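You operate a simulated robot arm through the tools that you are given. There is no shell and no other tool. Be economical: measure what you need, move in short steps, check, and stop when the job is done.

You are at the controls of a simulated robot arm. One attempt, no reset.

TASK
Two faults at the panel: switch off the fan whose meter reads red, and reset the tripped sockets circuit.
Fine: to reset, switch it off, press its button once and switch it on again; leave the rest of the panel alone.

It is judged by the outcome, as a careful person would: the job done as asked, and still so three seconds after it is handed in. It fails if anything else is knocked over, pushed out of place, dropped, spilled or broken.

THE ROBOT
A 6-joint arm with a two-finger gripper on a trunk, on a base that drives. Base frame: it is fixed to the floor where the robot stands at the start and does not move with it; the origin is under the middle of the robot, x ahead of it, y to its left, z up. Readings come in m, rad, newtons and seconds.
With the tool pointing down near the work surface it reaches from about 0.1 to 0.7 m from the robot's upright axis, wherever it stands. Its first joint turns from -2.897 to 2.897 rad. Places, roughly: dust fan switch [0.5, -0.2, 0.8]; left fan button [0.7, -0.1, 1]; left fan switch [0.7, 0, 0.8]; middle fan button [0.6, -0.1, 1]; middle fan switch [0.6, -0.1, 0.8]; panel air switch [0.4, -0.3, 0.8]; panel drain valve [0.2, -0.9, 0.9]; right fan button [0.6, -0.2, 1]; right fan switch [0.6, -0.2, 0.8]; sockets button [0.3, -0.4, 1]; sockets switch [0.3, -0.4, 0.8]. Payload 2.45 kg.
The tool frame sits at the grasp point between the pads (the TCP): z along the fingers, y along the line on which they close. The tips reach 0.026 m beyond it. The gripper opens to 0.096 m. The gripper's body begins 0.069 m behind the TCP.
Orientation is told as [roll, pitch, yaw] about the base's x, y, z axes, in that order, counted from this pose: with the fingers straight down and closing along the base's y, the tool's x points along the base's -x, its y along +y and its z along -z.

THE INTERFACE
- The arm moves only by the tool move_arm. Its argument "targets" is a list of rows, each an object of numbers (a shift or turn left out is 0, a gripper value left out holds the last): "tx", "ty", "tz": the shift along the tool's x, y, z in m; "ax", "ay", "az": the turn, a rotation vector about the tool's x, y, z in rad; "gripper": the gripper command, from -1 (shut) to 1 (fully open), values between in proportion. In form: [{"tx": .., "ty": .., "tz": .., "ax": .., "ay": .., "az": .., "gripper": ..}, ...]. A call has 1 to 12 rows; each row shifts and turns the commanded pose from where the row before left it, along the tool's axes as they then stand. A row lasts 0.2 s, in which the tool goes at most 0.05 m and 0.15 rad; a call with a longer step from one row to the next is refused whole, and so is a gripper value outside its range. Where a pose cannot be reached the arm comes as near as it can. A force on the tool above 50 N (or 10 N above the force at the start of the call, whichever is more), or a blocked arm, ends the call early, and 0.2 s more pass. The fingers move at their own pace and stop on an object; they squeeze with about 42 N. The grip force told is the motor's: it shows also when the fingers shut on nothing. Time passes only in rows, and 0.2 s behind the last, so rows that do not move let the fingers close. It gives the time, the measured TCP pose, the force on the tool (base axes), the opening and the grip force at its end, in the units of the frame above (readings bear some noise), with the torque about the TCP (base axes, N m) and any sound that the robot's microphone picked up, and new pictures: "show" is both (left out), scene, wrist or none.
- Cameras (640 x 400 px; columns grow to the right, rows downward): "scene" is now at [0.0066, 0.0881, 1.1299]; the picture's right is [-0.71, -0.71, 0.00], its down [-0.25, 0.25, -0.93] and it looks along [0.66, -0.66, -0.36] (base axes); focal length 274 px, centre (320, 200). "wrist" rides on the gripper at [0.082, 0.003, -0.098] in the tool frame; the picture's right is [-0.04, 1.00, 0.00], its down [-0.73, -0.03, -0.68] and it looks along [-0.68, -0.03, 0.73] (tool axes); focal length 256 px, centre (320, 200).
- move_column(by): slides the trunk up (or, below 0, down) by that many m; the arm and the scene camera ride with it, the base frame stays. It gives what a move gives, with no picture.
- base_move(legs): drives the robot by 1 to 6 legs, each [ahead, turn to the left] in m and rad, along the robot's own axes; the way and the turn of a leg run together, so that a leg with both is an arc; at most 1.5 m and 3.142 rad a leg. The arm and the cameras ride along, it lands a little off, and it stops where it bumps. It gives what a move gives, and a new picture of the scene camera.
- head_to(pan, tilt): turns the head with the scene camera to pan (to the left, within 2.705 rad either way) and tilt (down, from -0.506 to 1.204), counted from straight ahead of the robot. It gives what a move gives, and a new picture of the scene camera.
- point_at(camera, pixels): there is no depth. For up to 12 entries [column, row, z] of the newest picture of that camera ("zoom" is the newest enlarged one), the place [x, y] in the base frame at which the ray of that pixel passes the height z, good to about 0.002 m. No time passes.
- enlarge(camera, box): a new picture of the part [left, top, right, bottom] of that camera's present view, enlarged. No time passes.
- hand_in(): hands the job in; it is judged then, once.

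Go step by step. Measure first, check grasps and placings, and put right what went wrong. The budget is 80 turns and 260 pictures, counting those below and the enlarged ones. Unless the task says otherwise, let go and move clear before handing in, and close with one line.

The tools are called after "Request:" by a JSON object that holds its "op" and its "data". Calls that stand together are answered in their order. move_arm: Moves the arm, as the interface text tells. Its arguments: {"type":"object","properties":{"targets":{"type":"array","items":{"type":"object","properties":{"tx":{"type":"number"},"ty":{"type":"number"},"tz":{"type":"number"},"ax":{"type":"number"},"ay":{"type":"number"},"az":{"type":"number"},"gripper":{"type":"number"}}}},"show":{"type":"string","enum":["both","scene","wrist","none"]}},"required":["targets"]} The other tools are called the same way: move_column (by) slides the trunk up or down; base_move (legs) drives the base; head_to (pan, tilt) turns the head that bears the scene camera; point_at (camera, pixels) gives the place at which the rays of pixels pass given heights; enlarge (camera, box) takes an enlarged picture of a part of a camera's view; hand_in () hands the job in.

At the start:

```text
t: 0.0
tool_pos: [0.2712, -0.2488, 0.9995]
ee_rot: [-0.003, -0.002, 0.002]
ft_force: [-0.5, -0.6, -0.2]
moment: [0.0, 0.03, 0.01]
width: 0.0961
grasp_force: 0.0
trunk travel left (down, up): [-0.137, 0.013]
robot x, y, heading: [0.0026, -0.0027, -0.002]
head pan, tilt: [-0.787, 0.363]
```

scene: 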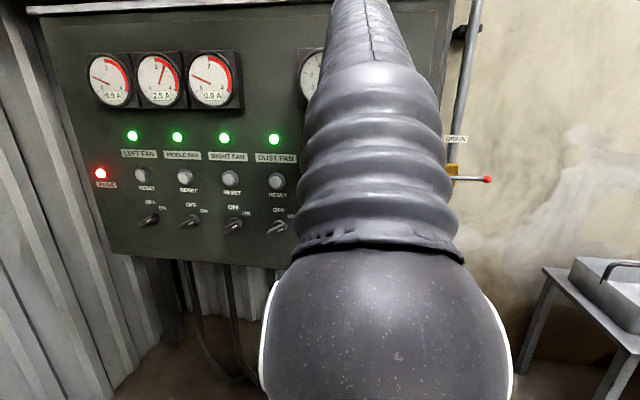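
wrist: 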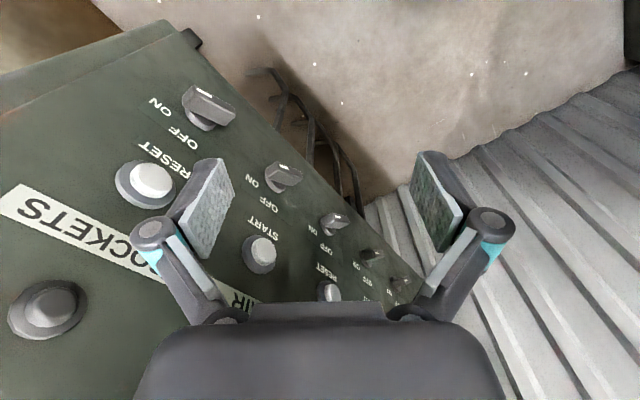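

The scene view shows the panel partly hidden by the arm; the meters are at about (110,78), (160,78) and (211,78). I'll enlarge the meters and the switches first.

Request:
{"op": "enlarge", "data": {"camera": "scene", "box": [70, 40, 310, 190]}}

Request:
{"op": "enlarge", "data": {"camera": "scene", "box": [80, 120, 320, 270]}}

Request:
{"op": "enlarge", "data": {"camera": "wrist", "box": [0, 60, 320, 340]}}

```text
2.67 times, centred on (190, 115) of scene
```

zoom: 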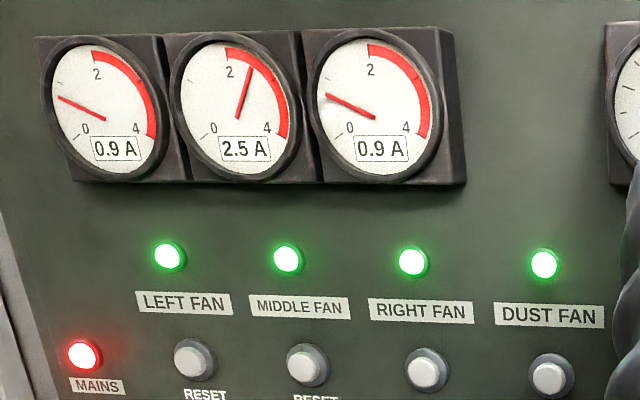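

```text
2.67 times, centred on (200, 195) of scene
```

zoom: 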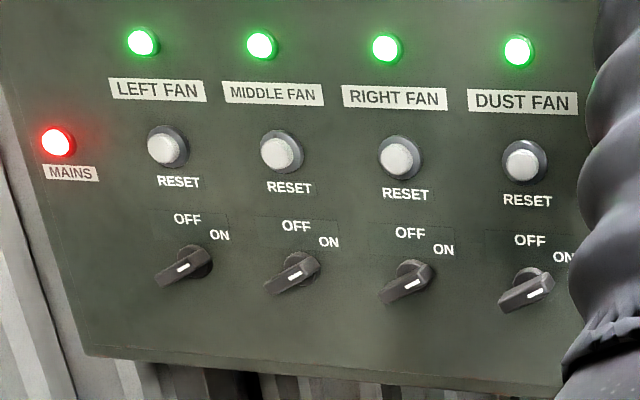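

```text
1.43 times, centred on (160, 200) of wrist
```

zoom: 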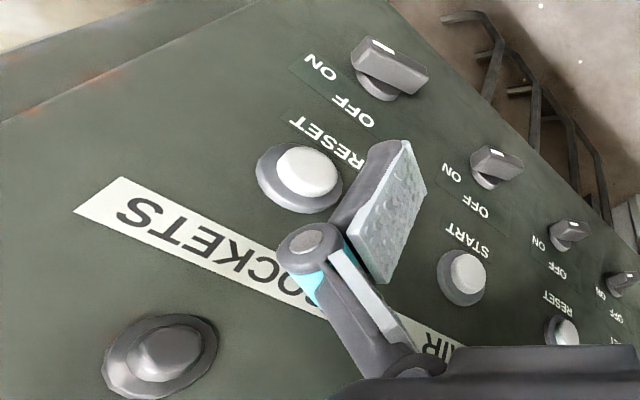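

The middle fan's meter (2.5 A, needle in the red arc at about (165,68)) is the red one. Next I'll yaw the tool to face the panel, then pitch it up part of the way while it stays clear of the panel.

Request:
{"op": "move_arm", "data": {"targets": [{"az": 0.131}, {"az": 0.131}, {"az": 0.131}, {"az": 0.131}, {"az": 0.131}, {"az": 0.13}], "show": "none"}}

Request:
{"op": "move_arm", "data": {"targets": [{"ay": -0.143}, {"ay": -0.143}, {"ay": -0.143}, {"ay": -0.143}, {"ay": -0.143}]}}

```text
t: 1.4
tool_pos: [0.2718, -0.2487, 0.9991]
ee_rot: [-0.002, -0.004, -0.788]
ft_force: [0.5, 0.0, 0.7]
moment: [0.01, 0.02, 0.01]
width: 0.0959
grasp_force: 0.0
trunk travel left (down, up): [-0.137, 0.013]
robot x, y, heading: [0.0003, -0.0012, -0.002]
head pan, tilt: [-0.787, 0.363]
```

```text
t: 2.8
tool_pos: [0.295, -0.2774, 0.9586]
ee_rot: [0.019, -0.609, -0.788]
ft_force: [0.4, -0.6, -0.4]
moment: [0.02, -0.05, 0.0]
width: 0.096
grasp_force: 0.1
trunk travel left (down, up): [-0.137, 0.013]
robot x, y, heading: [0.0037, 0.0022, -0.001]
head pan, tilt: [-0.787, 0.363]
stopped in row 5: the arm was blocked; the commanded pose is now the measured one
```

scene: 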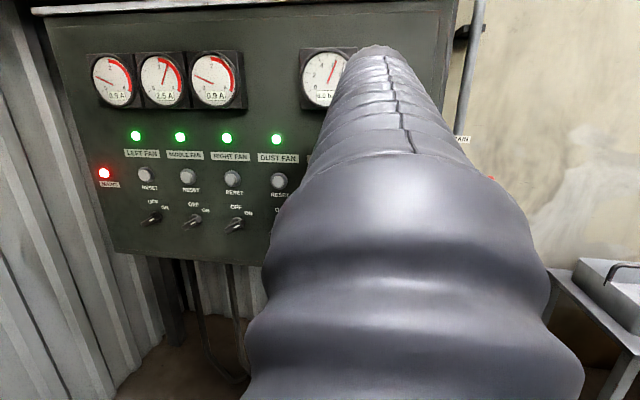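
wrist: 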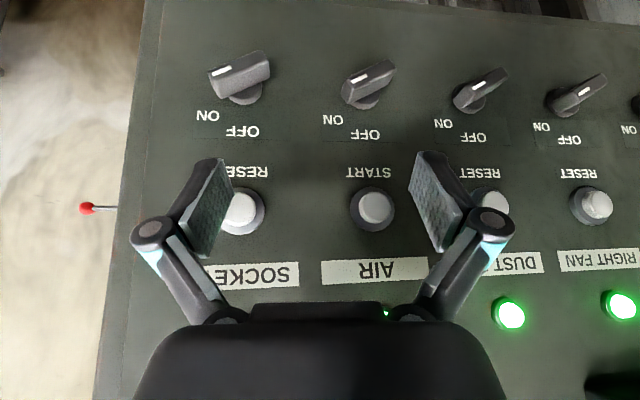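

The arm ran out of room to fold further, so the base must back away from the panel. I'll look behind, opposite the panel, before reversing.

Request:
{"op": "head_to", "data": {"pan": 2.355, "tilt": 0.8}}

Request:
{"op": "head_to", "data": {"pan": -1.7, "tilt": 0.8}}

```text
t: 5.5
tool_pos: [0.2954, -0.2775, 0.9626]
ee_rot: [0.018, -0.615, -0.79]
ft_force: [-0.3, -1.3, -2.4]
moment: [-0.03, -0.08, 0.01]
width: 0.0958
grasp_force: 0.0
trunk travel left (down, up): [-0.137, 0.013]
robot x, y, heading: [-0.0013, -0.0018, -0.001]
head pan, tilt: [2.354, 0.799]
```

scene: 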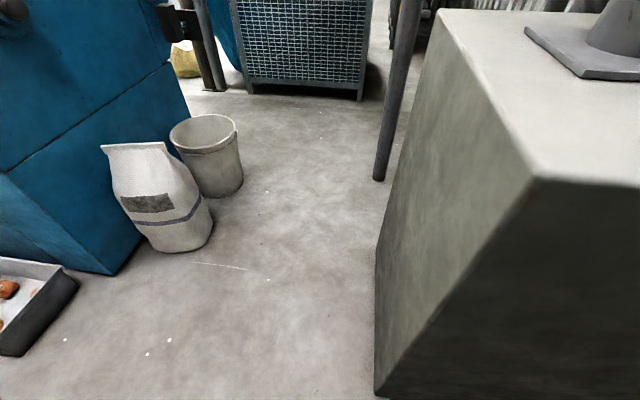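

```text
t: 8.8
tool_pos: [0.296, -0.277, 0.9617]
ee_rot: [0.017, -0.615, -0.786]
ft_force: [-0.6, -0.4, 0.4]
moment: [0.0, 0.0, -0.01]
width: 0.0961
grasp_force: 0.1
trunk travel left (down, up): [-0.137, 0.013]
robot x, y, heading: [-0.0015, 0.0003, 0.002]
head pan, tilt: [-1.7, 0.799]
```

scene: 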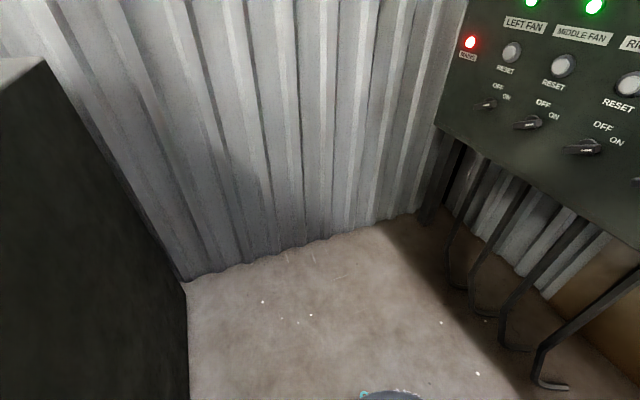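

The second picture seems to look left rather than right, so I'll check the camera's true direction with point_at.

Request:
{"op": "point_at", "data": {"camera": "scene", "pixels": [[320, 200, 0.0], [320, 380, 0.0], [100, 300, 0.0], [420, 215, 0.0]]}}

Request:
{"op": "head_to", "data": {"pan": -1.7, "tilt": 0.8}}

```text
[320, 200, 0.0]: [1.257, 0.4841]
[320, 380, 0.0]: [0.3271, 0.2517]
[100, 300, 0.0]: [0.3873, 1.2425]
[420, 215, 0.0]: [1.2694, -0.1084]
```

```text
t: 9.4
tool_pos: [0.296, -0.2779, 0.9621]
ee_rot: [0.016, -0.614, -0.79]
ft_force: [-0.1, 0.0, 0.6]
moment: [-0.01, 0.03, 0.01]
width: 0.096
grasp_force: 0.0
trunk travel left (down, up): [-0.137, 0.013]
robot x, y, heading: [-0.0015, -0.0039, -0.0]
head pan, tilt: [-1.7, 0.799]
```

scene: 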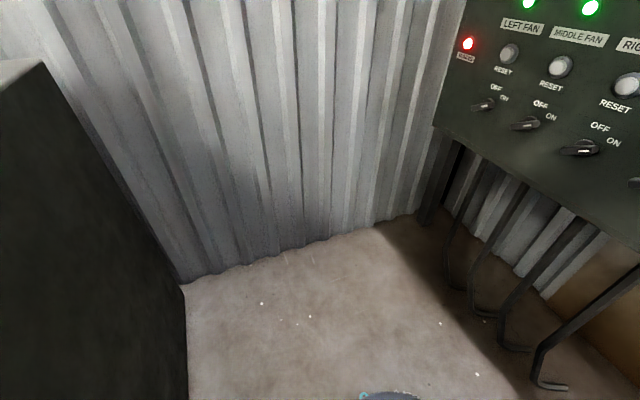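

The camera looks at about +0.3 rad yaw although the pan reads -1.7, so pan may run the other way around. I'll test with a small change.

Request:
{"op": "head_to", "data": {"pan": -0.4, "tilt": 0.5}}

Request:
{"op": "point_at", "data": {"camera": "scene", "pixels": [[320, 200, 0.0], [320, 380, 0.0], [320, 300, 0.0], [320, 200, 0.8]]}}

```text
t: 10.9
tool_pos: [0.2959, -0.2777, 0.9621]
ee_rot: [0.017, -0.613, -0.788]
ft_force: [-0.3, 0.1, -2.1]
moment: [-0.03, -0.04, -0.03]
width: 0.0961
grasp_force: 0.1
trunk travel left (down, up): [-0.137, 0.013]
robot x, y, heading: [-0.0008, 0.0016, -0.003]
head pan, tilt: [-0.4, 0.499]
```

scene: 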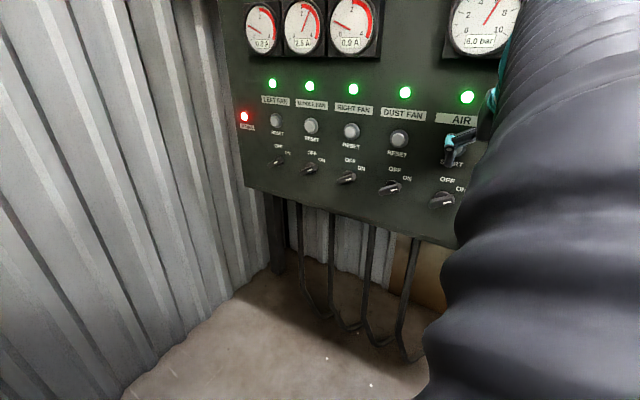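

```text
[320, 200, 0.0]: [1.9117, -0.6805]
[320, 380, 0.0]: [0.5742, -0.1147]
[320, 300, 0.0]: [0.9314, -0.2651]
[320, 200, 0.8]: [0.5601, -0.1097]
```

Pan works as told from here (-0.4 looks at -0.40). Looking behind again, I'll measure the plinth there before driving.

Request:
{"op": "head_to", "data": {"pan": 2.355, "tilt": 0.8}}

Request:
{"op": "point_at", "data": {"camera": "scene", "pixels": [[320, 200, 0.0], [320, 380, 0.0], [380, 385, 0.0], [375, 250, 0.0], [180, 240, 0.0], [100, 270, 0.0]]}}

```text
t: 13.3
tool_pos: [0.2962, -0.2782, 0.9619]
ee_rot: [0.017, -0.616, -0.787]
ft_force: [0.0, 0.7, -1.4]
moment: [-0.06, -0.1, -0.03]
width: 0.0962
grasp_force: 0.1
trunk travel left (down, up): [-0.137, 0.013]
robot x, y, heading: [-0.0005, 0.0023, 0.003]
head pan, tilt: [2.354, 0.799]
```

scene: 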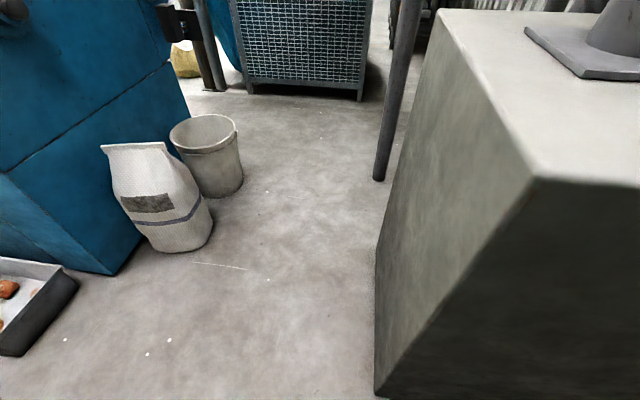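

```text
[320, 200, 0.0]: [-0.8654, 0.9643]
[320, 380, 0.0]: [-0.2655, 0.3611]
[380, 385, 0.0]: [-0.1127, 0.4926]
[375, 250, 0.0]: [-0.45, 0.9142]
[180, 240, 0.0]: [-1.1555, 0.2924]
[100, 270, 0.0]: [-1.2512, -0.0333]
```

The plinth's near corner is at (-0.11, 0.49). I'll turn slightly right and reverse 0.18 m, which keeps clear of it.

Request:
{"op": "base_move", "data": {"legs": [[0, -0.35], [-0.18, 0]]}}

Request:
{"op": "head_to", "data": {"pan": -0.43, "tilt": 0.36}}

```text
t: 15.9
tool_pos: [0.0122, -0.2996, 0.9621]
ee_rot: [0.017, -0.615, -1.136]
ft_force: [0.1, 0.6, 6.2]
moment: [0.26, 0.15, 0.01]
width: 0.0962
grasp_force: 0.1
trunk travel left (down, up): [-0.137, 0.013]
robot x, y, heading: [-0.1701, 0.0595, -0.345]
head pan, tilt: [2.354, 0.799]
```

scene: 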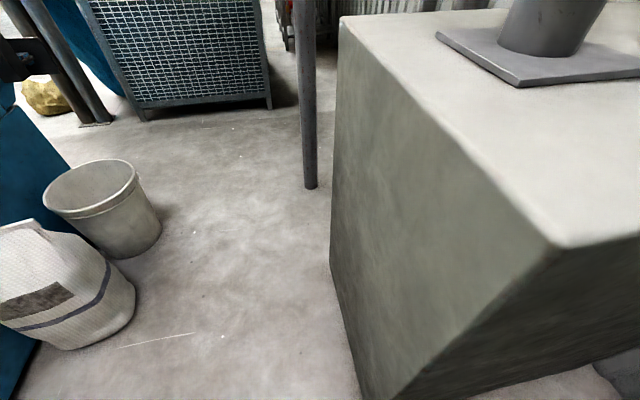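

```text
t: 18.4
tool_pos: [0.013, -0.2988, 0.9618]
ee_rot: [0.019, -0.615, -1.137]
ft_force: [-1.1, 0.8, -0.7]
moment: [0.02, -0.01, 0.0]
width: 0.096
grasp_force: 0.0
trunk travel left (down, up): [-0.137, 0.013]
robot x, y, heading: [-0.1705, 0.0633, -0.347]
head pan, tilt: [-0.429, 0.36]
```

scene: 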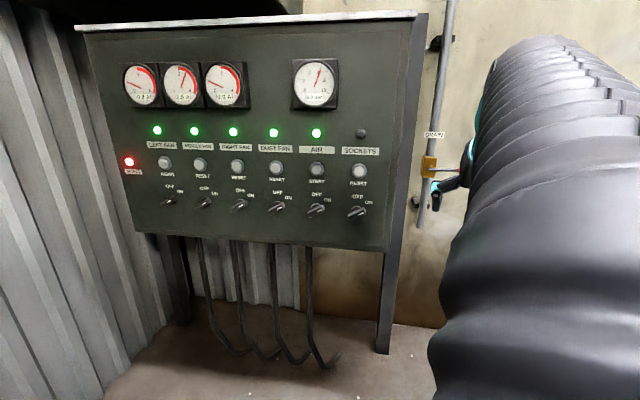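

The whole panel is now visible, and the SOCKETS lamp at (361,132) is dark. I'll enlarge both halves.

Request:
{"op": "enlarge", "data": {"camera": "scene", "box": [110, 50, 270, 150]}}

Request:
{"op": "enlarge", "data": {"camera": "scene", "box": [240, 120, 400, 230]}}

Request:
{"op": "enlarge", "data": {"camera": "scene", "box": [110, 120, 270, 230]}}

```text
4.00 times, centred on (190, 100) of scene
```

zoom: 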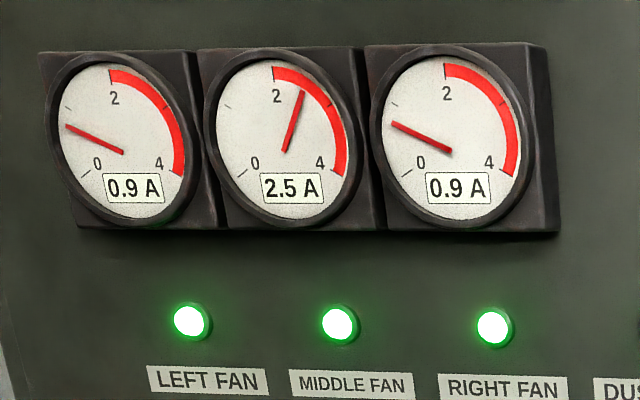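

```text
3.64 times, centred on (320, 175) of scene
```

zoom: 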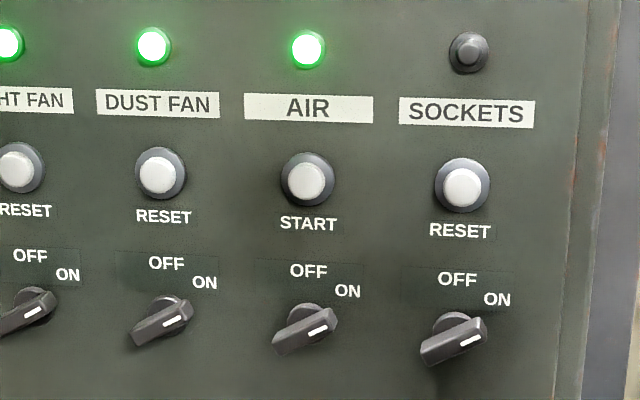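

```text
3.64 times, centred on (190, 175) of scene
```

zoom: 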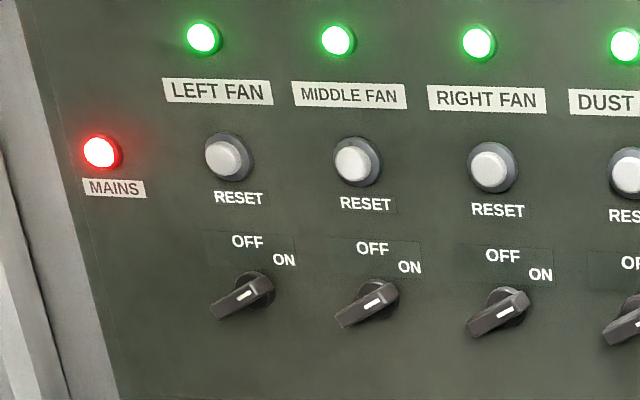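

Middle fan is confirmed red, and every handle has its mark pointing to ON. Now I'll yaw square to the panel, move in front of the sockets column and pitch up level.

Request:
{"op": "move_arm", "data": {"targets": [{"ax": -0.068, "az": -0.096}, {"ax": -0.068, "az": -0.096}, {"ax": -0.067, "az": -0.096}, {"tx": -0.0194, "ty": 0.0262, "tz": 0.026}, {"tx": -0.0194, "ty": 0.0262, "tz": 0.026}, {"tx": -0.0194, "ty": 0.0262, "tz": 0.026}, {"tx": -0.0194, "ty": 0.0262, "tz": 0.026}, {"tx": -0.0194, "ty": 0.0262, "tz": 0.026}], "show": "none"}}

Request:
{"op": "move_arm", "data": {"targets": [{"ay": -0.1366}, {"ay": -0.1366}, {"ay": -0.1366}, {"ay": -0.1366}, {"ay": -0.1366}, {"ay": -0.1366}, {"ay": -0.1366}]}}

```text
t: 20.1
tool_pos: [0.2154, -0.3144, 0.9157]
ee_rot: [0.015, -0.622, -0.783]
ft_force: [-0.9, -0.6, 0.9]
moment: [-0.01, -0.01, 0.0]
width: 0.0958
grasp_force: 0.1
trunk travel left (down, up): [-0.137, 0.013]
robot x, y, heading: [-0.167, 0.066, -0.353]
head pan, tilt: [-0.429, 0.36]
```

```text
t: 21.8
tool_pos: [0.2235, -0.3046, 0.9109]
ee_rot: [0.107, -1.377, -0.827]
ft_force: [0.1, -0.2, 0.8]
moment: [0.03, 0.01, 0.01]
width: 0.096
grasp_force: 0.0
out of reach, approached as far as the arm can: row 6, 7
trunk travel left (down, up): [-0.137, 0.013]
robot x, y, heading: [-0.1694, 0.0634, -0.348]
head pan, tilt: [-0.429, 0.36]
```

scene: 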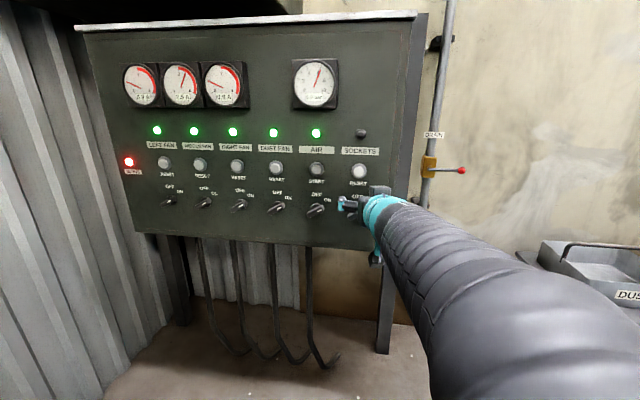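
wrist: 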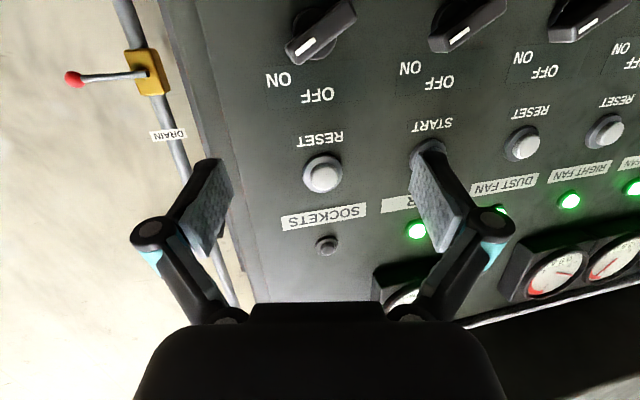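

The arm nearly made it (pitch -1.38), limited by wrist flexion. Lowering the trunk should ease the wrist.

Request:
{"op": "move_column", "data": {"by": -0.13}}

Request:
{"op": "move_arm", "data": {"targets": [{"tx": -0.04}, {"tx": -0.04}]}}

```text
t: 23.3
tool_pos: [0.2231, -0.3043, 0.7813]
ee_rot: [0.135, -1.378, -0.853]
ft_force: [-0.7, -0.3, -0.3]
moment: [-0.03, -0.01, 0.01]
width: 0.0959
grasp_force: 0.0
trunk travel left (down, up): [-0.007, 0.143]
robot x, y, heading: [-0.172, 0.0612, -0.348]
head pan, tilt: [-0.429, 0.36]
```

```text
t: 23.9
tool_pos: [0.2335, -0.3161, 0.8606]
ee_rot: [0.143, -1.377, -0.862]
ft_force: [1.0, 0.4, 0.1]
moment: [0.04, 0.01, 0.01]
width: 0.0959
grasp_force: 0.1
trunk travel left (down, up): [-0.007, 0.143]
robot x, y, heading: [-0.1712, 0.0598, -0.353]
head pan, tilt: [-0.429, 0.36]
```

scene: 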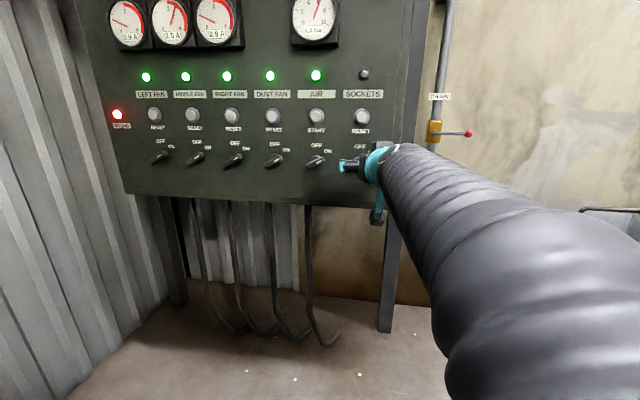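
wrist: 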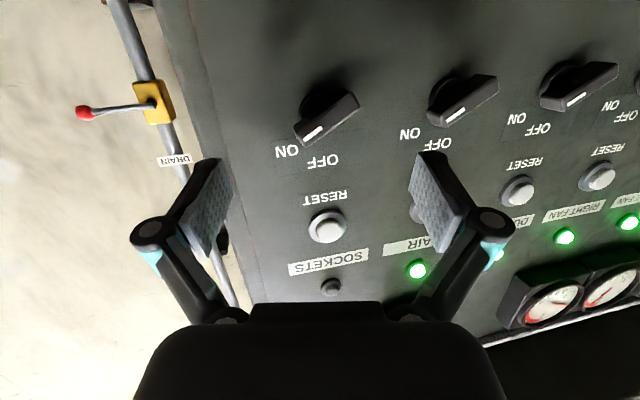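

The tool is about 0.2 rad from square to the panel. I'll apply the correction (0.066, -0.191, -0.021) now that the trunk is lower.

Request:
{"op": "move_arm", "data": {"targets": [{"ax": 0.033, "ay": -0.0955, "az": -0.0105}, {"ax": 0.033, "ay": -0.0955, "az": -0.0105}]}}

```text
t: 24.5
tool_pos: [0.2378, -0.3107, 0.8616]
ee_rot: [0.148, -1.49, -0.866]
ft_force: [0.3, -0.4, 0.2]
moment: [0.03, 0.01, 0.0]
width: 0.0959
grasp_force: 0.2
out of reach, approached as far as the arm can: row 2
trunk travel left (down, up): [-0.007, 0.143]
robot x, y, heading: [-0.1716, 0.0632, -0.347]
head pan, tilt: [-0.429, 0.36]
```

scene: 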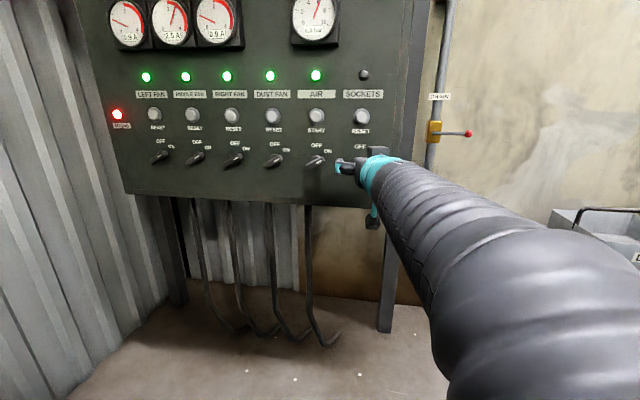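
wrist: 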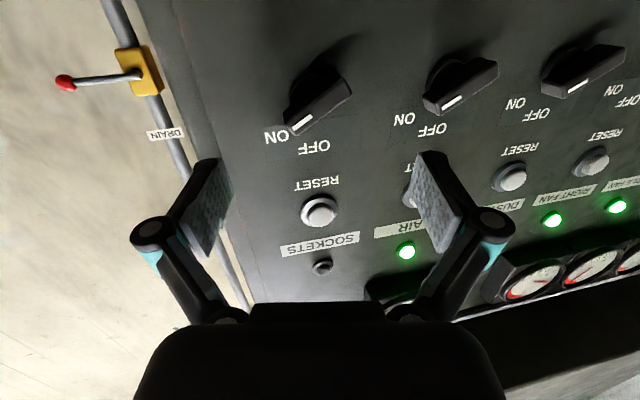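

The tool is near enough to square. I'll triangulate the sockets button (scene (361,117), wrist (319,210)) and other features from both cameras.

Request:
{"op": "point_at", "data": {"camera": "scene", "pixels": [[361, 116, 0.9], [361, 116, 1.0], [316, 116, 0.9], [316, 116, 1.0], [192, 116, 0.9], [192, 116, 1.0], [316, 162, 0.75], [316, 162, 0.85], [195, 158, 0.75], [195, 158, 0.85]]}}

Request:
{"op": "point_at", "data": {"camera": "wrist", "pixels": [[319, 210, 0.9], [319, 210, 1.0], [512, 176, 0.9], [512, 176, 1.0], [318, 98, 0.75], [318, 98, 0.85], [302, 119, 0.75], [302, 119, 0.85], [460, 85, 0.75], [460, 85, 0.85], [452, 101, 0.75], [452, 101, 0.85]]}}

Request:
{"op": "enlarge", "data": {"camera": "wrist", "box": [220, 30, 420, 230]}}

Request:
{"op": "enlarge", "data": {"camera": "scene", "box": [300, 60, 400, 190]}}

```text
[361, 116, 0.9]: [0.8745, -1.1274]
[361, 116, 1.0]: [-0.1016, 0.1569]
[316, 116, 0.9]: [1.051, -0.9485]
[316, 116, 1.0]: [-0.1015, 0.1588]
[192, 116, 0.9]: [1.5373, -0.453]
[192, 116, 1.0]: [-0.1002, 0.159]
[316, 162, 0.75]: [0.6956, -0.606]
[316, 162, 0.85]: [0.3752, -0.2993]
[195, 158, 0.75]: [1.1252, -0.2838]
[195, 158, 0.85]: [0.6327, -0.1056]
```

```text
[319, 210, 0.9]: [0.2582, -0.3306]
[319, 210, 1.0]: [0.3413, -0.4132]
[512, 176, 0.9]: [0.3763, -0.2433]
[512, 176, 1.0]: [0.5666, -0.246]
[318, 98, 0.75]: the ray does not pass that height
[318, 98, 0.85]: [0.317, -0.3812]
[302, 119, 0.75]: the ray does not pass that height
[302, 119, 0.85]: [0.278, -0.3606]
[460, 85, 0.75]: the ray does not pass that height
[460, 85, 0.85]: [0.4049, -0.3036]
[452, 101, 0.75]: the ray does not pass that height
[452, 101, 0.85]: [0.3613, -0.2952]
```

```text
2.00 times, centred on (320, 130) of wrist
```

zoom: 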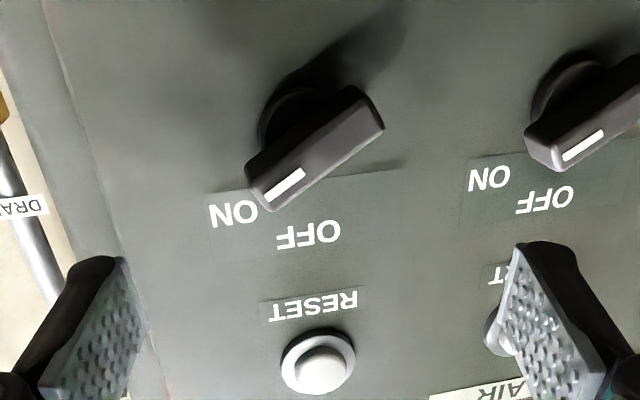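

```text
3.08 times, centred on (350, 125) of scene
```

zoom: 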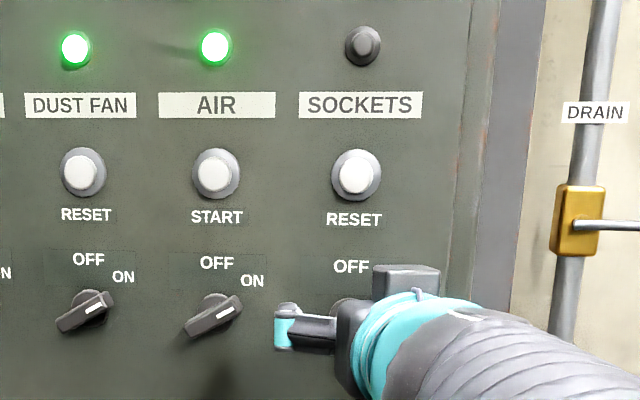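

Triangulation puts the sockets button face at about (0.307, -0.379, 0.958), the switch at z ≈ 0.84, and the panel's inward normal at yaw ≈ -0.93 (not -0.785). I'll square up to that, then roll +0.96 to match the handle, with the gripper half open.

Request:
{"op": "move_arm", "data": {"targets": [{"ax": 0.106, "ay": -0.04}, {"ax": 0.106, "ay": -0.04}]}}

Request:
{"op": "move_arm", "data": {"targets": [{"az": 0.137, "gripper": 0.1}, {"az": 0.137}, {"az": 0.137}, {"az": 0.137}, {"az": 0.137}, {"az": 0.137}, {"az": 0.137}]}}

```text
t: 25.1
tool_pos: [0.2357, -0.3148, 0.8562]
ee_rot: [-0.328, -1.486, -0.44]
ft_force: [0.3, 0.3, 1.0]
moment: [-0.01, 0.01, -0.01]
width: 0.0959
grasp_force: 0.0
out of reach, approached as far as the arm can: row 1, 2
trunk travel left (down, up): [-0.007, 0.143]
robot x, y, heading: [-0.1711, 0.0595, -0.342]
head pan, tilt: [-0.429, 0.36]
```

scene: 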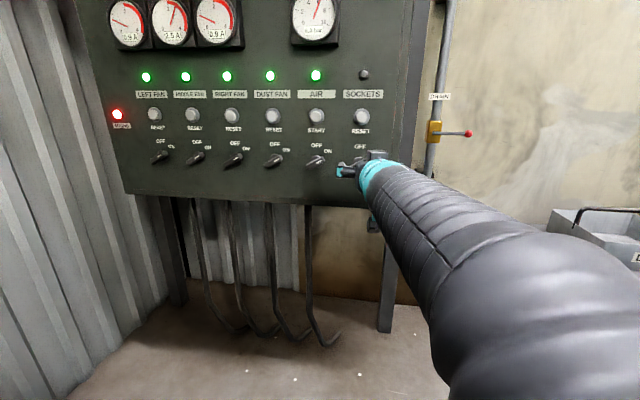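
wrist: 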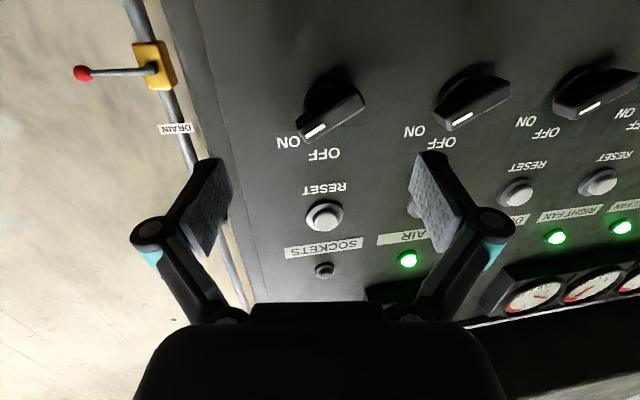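

```text
t: 26.7
tool_pos: [0.2319, -0.3187, 0.8471]
ee_rot: [1.424, -0.785, -2.315]
ft_force: [0.3, -0.2, 0.6]
moment: [-0.02, -0.02, -0.01]
width: 0.0527
grasp_force: 0.0
out of reach, approached as far as the arm can: row 1, 2
trunk travel left (down, up): [-0.007, 0.143]
robot x, y, heading: [-0.1705, 0.0605, -0.353]
head pan, tilt: [-0.429, 0.36]
```

scene: 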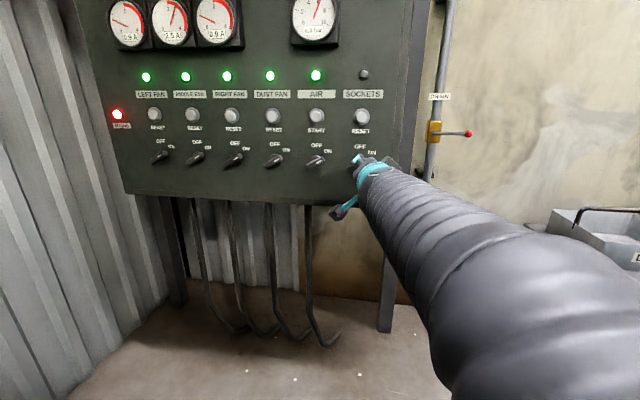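
wrist: 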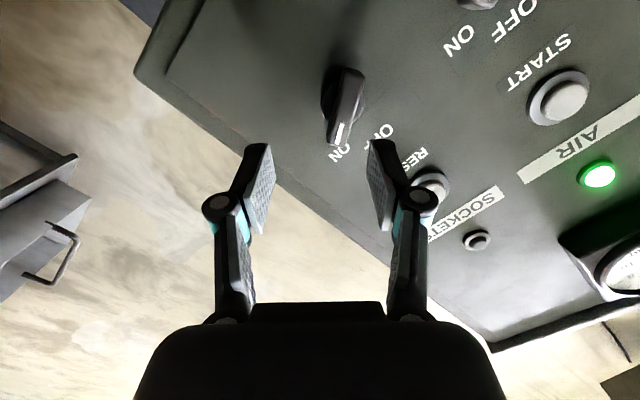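

The handle now lies nearly along the fingers' plane; its front is about (0.008, 0.0175, 0.081) in the tool frame. I'll centre on it and advance part way.

Request:
{"op": "move_arm", "data": {"targets": [{"tx": 0.008, "ty": 0.0175, "az": 0.08}, {"tz": 0.015}, {"tz": 0.015}]}}

```text
t: 27.5
tool_pos: [0.2653, -0.3296, 0.8501]
ee_rot: [1.437, -0.706, -2.329]
ft_force: [-1.0, -0.7, 0.6]
moment: [-0.01, 0.02, 0.01]
width: 0.0528
grasp_force: 0.1
trunk travel left (down, up): [-0.007, 0.143]
robot x, y, heading: [-0.1708, 0.0607, -0.35]
head pan, tilt: [-0.429, 0.36]
```

scene: 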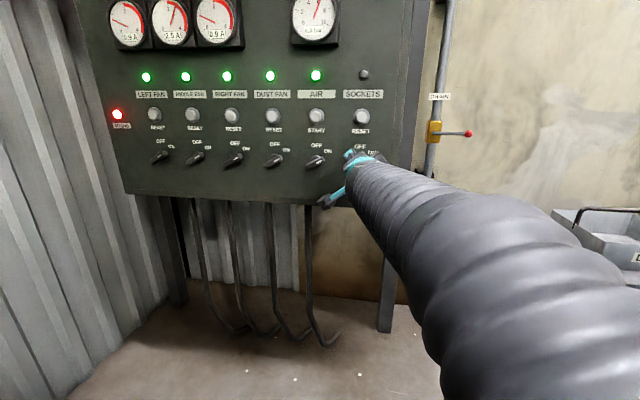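
wrist: 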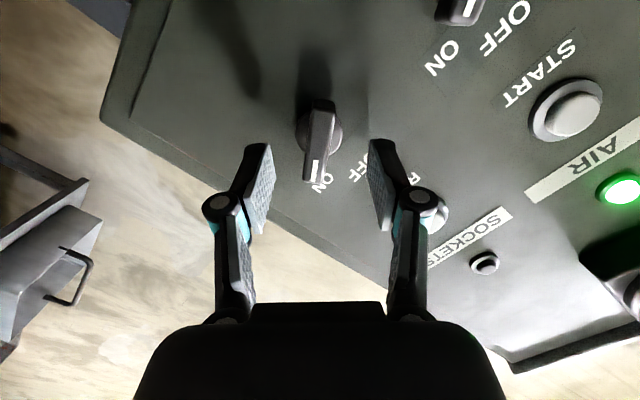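

The handle is centred between the fingertips (column 318). I'll advance 0.036 m further.

Request:
{"op": "move_arm", "data": {"targets": [{"tz": 0.012, "tx": -0.001, "ty": -0.0005, "az": 0.04}, {"tz": 0.012, "tx": -0.001, "ty": -0.0005}, {"tz": 0.012, "tx": -0.001}]}}

```text
t: 28.3
tool_pos: [0.2858, -0.3591, 0.8467]
ee_rot: [1.44, -0.668, -2.338]
ft_force: [0.0, 1.7, 0.2]
moment: [0.02, 0.0, 0.0]
width: 0.053
grasp_force: 0.1
trunk travel left (down, up): [-0.007, 0.143]
robot x, y, heading: [-0.17, 0.0612, -0.344]
head pan, tilt: [-0.429, 0.36]
```

scene: 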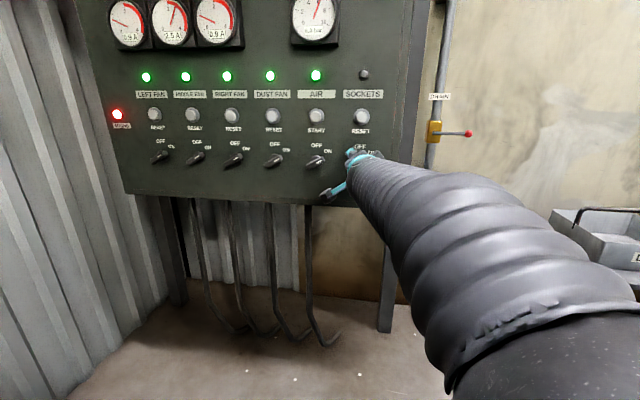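
wrist: 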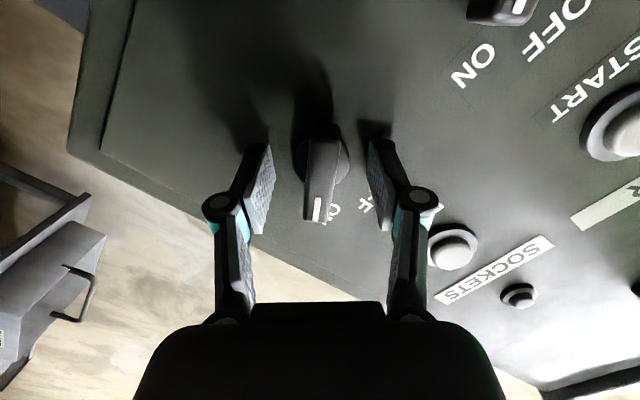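

The fingertips straddle the handle at (318,180). I'll advance 3 mm and close on it.

Request:
{"op": "move_arm", "data": {"targets": [{"tz": 0.003, "tx": -0.003}, {"gripper": -1}, {}, {}]}}

```text
t: 29.2
tool_pos: [0.285, -0.36, 0.8501]
ee_rot: [1.44, -0.668, -2.336]
ft_force: [-13.6, 21.2, -1.4]
moment: [-0.55, -0.36, -0.36]
width: 0.0312
grasp_force: 45.6
trunk travel left (down, up): [-0.007, 0.143]
robot x, y, heading: [-0.1688, 0.0643, -0.347]
head pan, tilt: [-0.429, 0.36]
stopped in row 4: the force on the tool passed its limit at 52 N (the readings are from after the stop); the commanded pose is now the measured one
```

scene: 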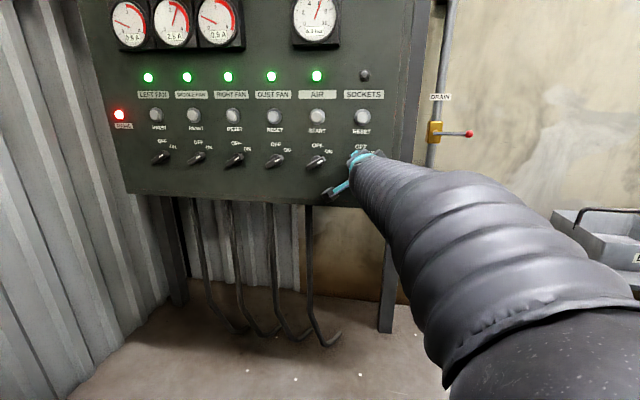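
wrist: 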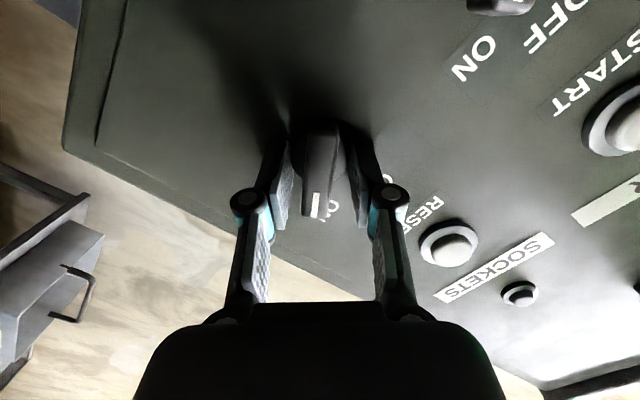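

The fingers clamped the disc behind the handle (opening 31 mm), so I'm too deep. I'll open, back off 8 mm, and close again.

Request:
{"op": "move_arm", "data": {"targets": [{"gripper": 0.0}, {"tz": -0.004}, {"tz": -0.005}], "show": "none"}}

Request:
{"op": "move_arm", "data": {"targets": [{"gripper": -1}, {}, {}]}}

```text
t: 30.0
tool_pos: [0.2806, -0.3544, 0.8491]
ee_rot: [1.438, -0.67, -2.334]
ft_force: [-0.2, 0.9, 0.4]
moment: [0.0, 0.01, 0.0]
width: 0.048
grasp_force: 0.1
trunk travel left (down, up): [-0.007, 0.143]
robot x, y, heading: [-0.1723, 0.0664, -0.355]
head pan, tilt: [-0.429, 0.36]
```

```text
t: 30.8
tool_pos: [0.2803, -0.3545, 0.8497]
ee_rot: [1.441, -0.667, -2.334]
ft_force: [2.5, 1.8, 7.9]
moment: [0.11, -0.04, 0.24]
width: 0.0282
grasp_force: 45.1
trunk travel left (down, up): [-0.007, 0.143]
robot x, y, heading: [-0.1636, 0.0582, -0.344]
head pan, tilt: [-0.429, 0.36]
```

scene: 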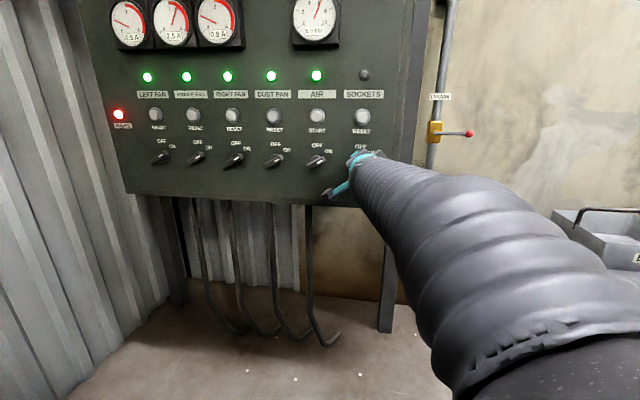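
wrist: 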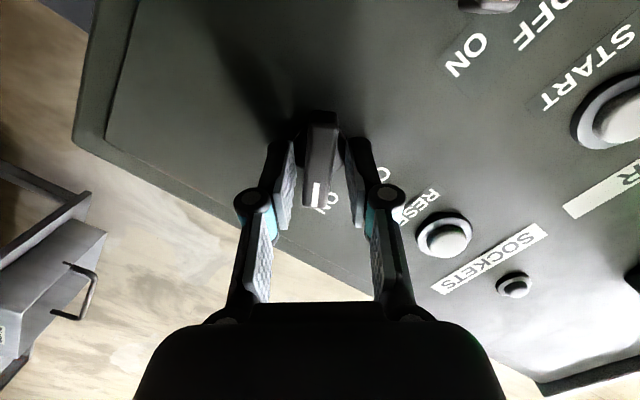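

The opening is still 28 mm: the fingers are on the tapered disc. I'll back off another 8 mm and close again.

Request:
{"op": "move_arm", "data": {"targets": [{"gripper": 0.0}, {"tz": -0.004}, {"tz": -0.004}], "show": "none"}}

Request:
{"op": "move_arm", "data": {"targets": [{"gripper": -1}, {}, {}]}}

Request:
{"op": "enlarge", "data": {"camera": "wrist", "box": [220, 80, 420, 280]}}

```text
t: 31.6
tool_pos: [0.2756, -0.3488, 0.8494]
ee_rot: [1.439, -0.667, -2.334]
ft_force: [-0.3, -0.4, 0.5]
moment: [0.02, -0.03, 0.03]
width: 0.0481
grasp_force: 0.2
trunk travel left (down, up): [-0.007, 0.143]
robot x, y, heading: [-0.1698, 0.065, -0.347]
head pan, tilt: [-0.429, 0.36]
```

```text
t: 32.4
tool_pos: [0.2754, -0.3489, 0.8501]
ee_rot: [1.439, -0.67, -2.334]
ft_force: [4.0, 0.4, 7.9]
moment: [-0.01, -0.09, 0.38]
width: 0.0138
grasp_force: 40.2
trunk travel left (down, up): [-0.007, 0.143]
robot x, y, heading: [-0.1715, 0.0644, -0.349]
head pan, tilt: [-0.429, 0.36]
```

scene: 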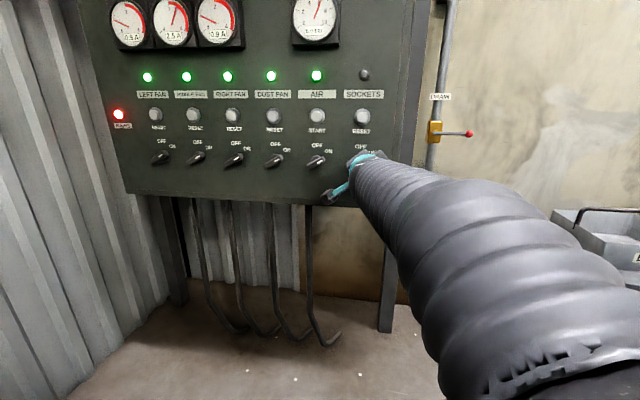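
wrist: 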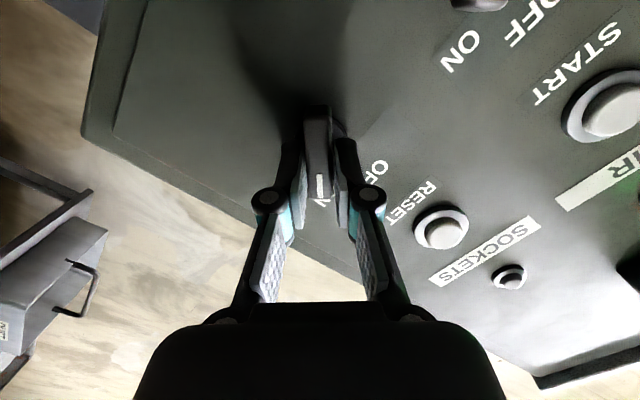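

```text
2.00 times, centred on (320, 180) of wrist
```

zoom: 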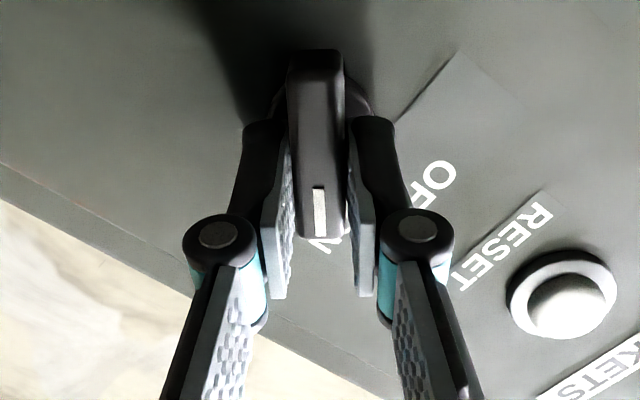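

Now the fingers are on the bar (13.8 mm), but the grip seems about 8 mm toward the marked end. I'll open, shift +8 mm along x and +2 mm deeper, and re-grip on the shaft axis.

Request:
{"op": "move_arm", "data": {"targets": [{"gripper": -0.3}, {}, {"tx": 0.008, "tz": 0.002}, {"gripper": -1}, {}, {}], "show": "wrist"}}

Request:
{"op": "enlarge", "data": {"camera": "wrist", "box": [220, 80, 420, 280]}}

```text
t: 33.8
tool_pos: [0.2811, -0.3462, 0.8452]
ee_rot: [1.44, -0.67, -2.335]
ft_force: [5.8, -1.4, 12.3]
moment: [-0.12, -0.1, 0.34]
width: 0.0139
grasp_force: 40.4
trunk travel left (down, up): [-0.007, 0.143]
robot x, y, heading: [-0.171, 0.0604, -0.347]
head pan, tilt: [-0.429, 0.36]
```

wrist: 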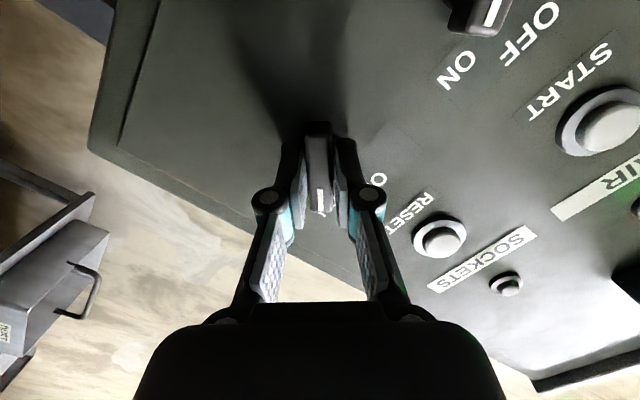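

```text
2.00 times, centred on (320, 180) of wrist
```

zoom: 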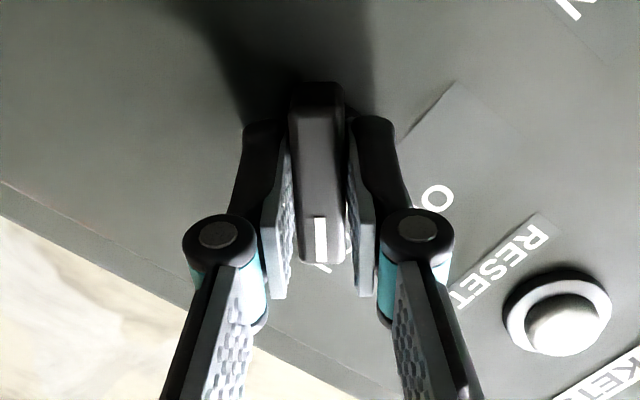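

The grip is centred on the handle now. I'll turn counter-clockwise (az negative) toward OFF.

Request:
{"op": "move_arm", "data": {"targets": [{"az": -0.12}, {"az": -0.12}, {"az": -0.12}, {"az": -0.12}], "show": "wrist"}}

```text
t: 34.8
tool_pos: [0.2799, -0.3451, 0.845]
ee_rot: [1.318, -1.143, -2.184]
ft_force: [1.1, 1.1, 7.2]
moment: [0.78, 0.59, -0.19]
width: 0.0141
grasp_force: 40.3
trunk travel left (down, up): [-0.007, 0.143]
robot x, y, heading: [-0.1684, 0.0634, -0.346]
head pan, tilt: [-0.429, 0.36]
```

wrist: 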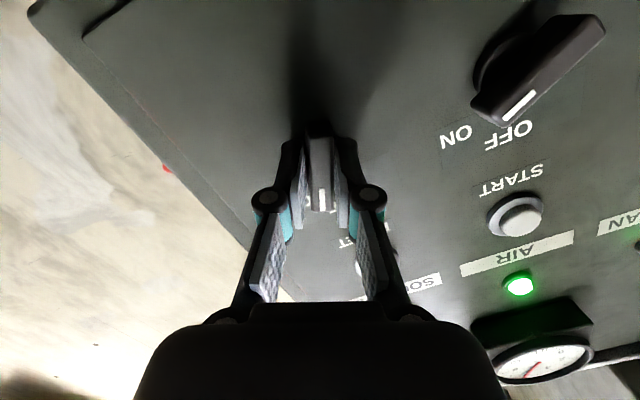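

The handle follows with the fingers. I'll turn on until the text is level and the handle points to OFF.

Request:
{"op": "move_arm", "data": {"targets": [{"az": -0.12}, {"az": -0.12}, {"az": -0.12}, {"az": -0.12}], "show": "both"}}

```text
t: 35.8
tool_pos: [0.2786, -0.3476, 0.8452]
ee_rot: [-0.533, -1.448, -0.311]
ft_force: [-7.7, -0.3, -2.0]
moment: [1.2, -0.55, -0.82]
width: 0.016
grasp_force: 41.8
trunk travel left (down, up): [-0.007, 0.143]
robot x, y, heading: [-0.1664, 0.063, -0.352]
head pan, tilt: [-0.429, 0.36]
```

scene: 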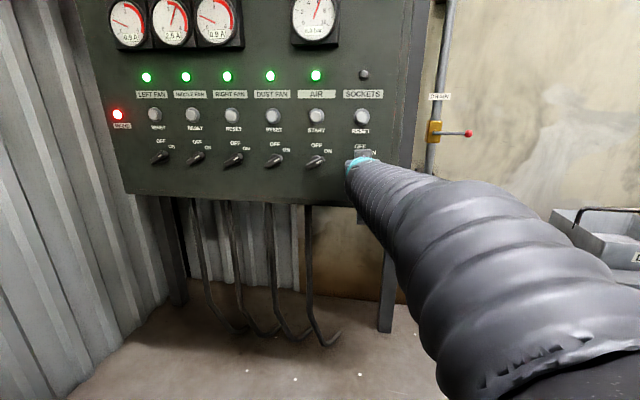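
wrist: 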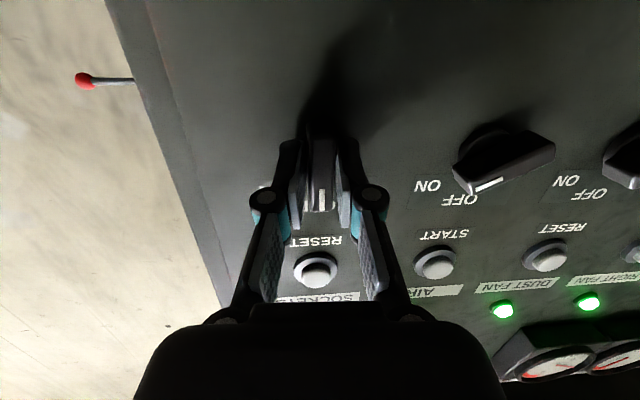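

The handle now points at OFF, and the rising torque suggests its stop is reached. I'll open, back off and check.

Request:
{"op": "move_arm", "data": {"targets": [{"gripper": -0.2}, {}, {"tz": -0.02}, {"tz": -0.025}], "show": "both"}}

Request:
{"op": "enlarge", "data": {"camera": "wrist", "box": [220, 50, 420, 250]}}

```text
t: 36.8
tool_pos: [0.25, -0.3125, 0.8505]
ee_rot: [-0.532, -1.45, -0.31]
ft_force: [0.2, 0.1, 0.6]
moment: [0.0, -0.02, 0.02]
width: 0.0381
grasp_force: 0.1
trunk travel left (down, up): [-0.007, 0.143]
robot x, y, heading: [-0.1708, 0.0649, -0.351]
head pan, tilt: [-0.429, 0.36]
```

scene: 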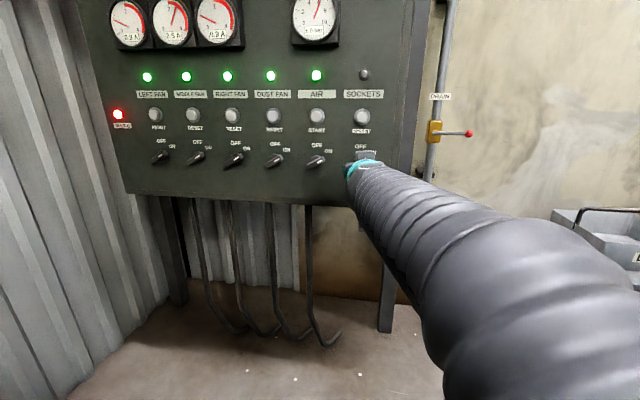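
wrist: 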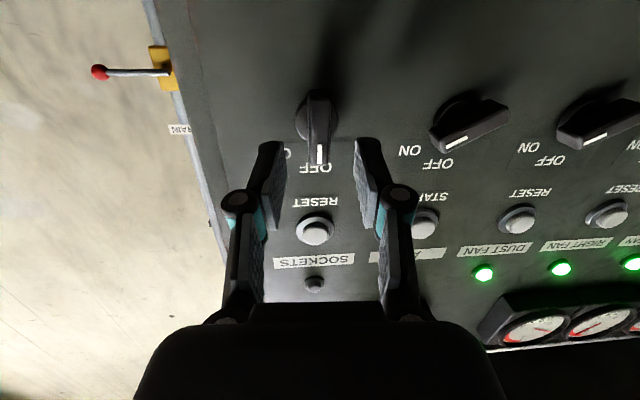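

```text
2.00 times, centred on (320, 150) of wrist
```

zoom: 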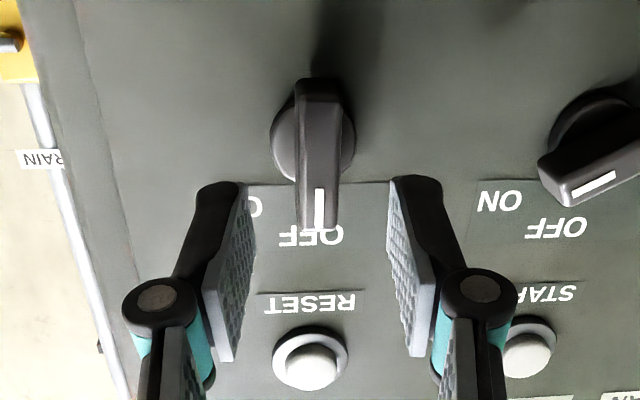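

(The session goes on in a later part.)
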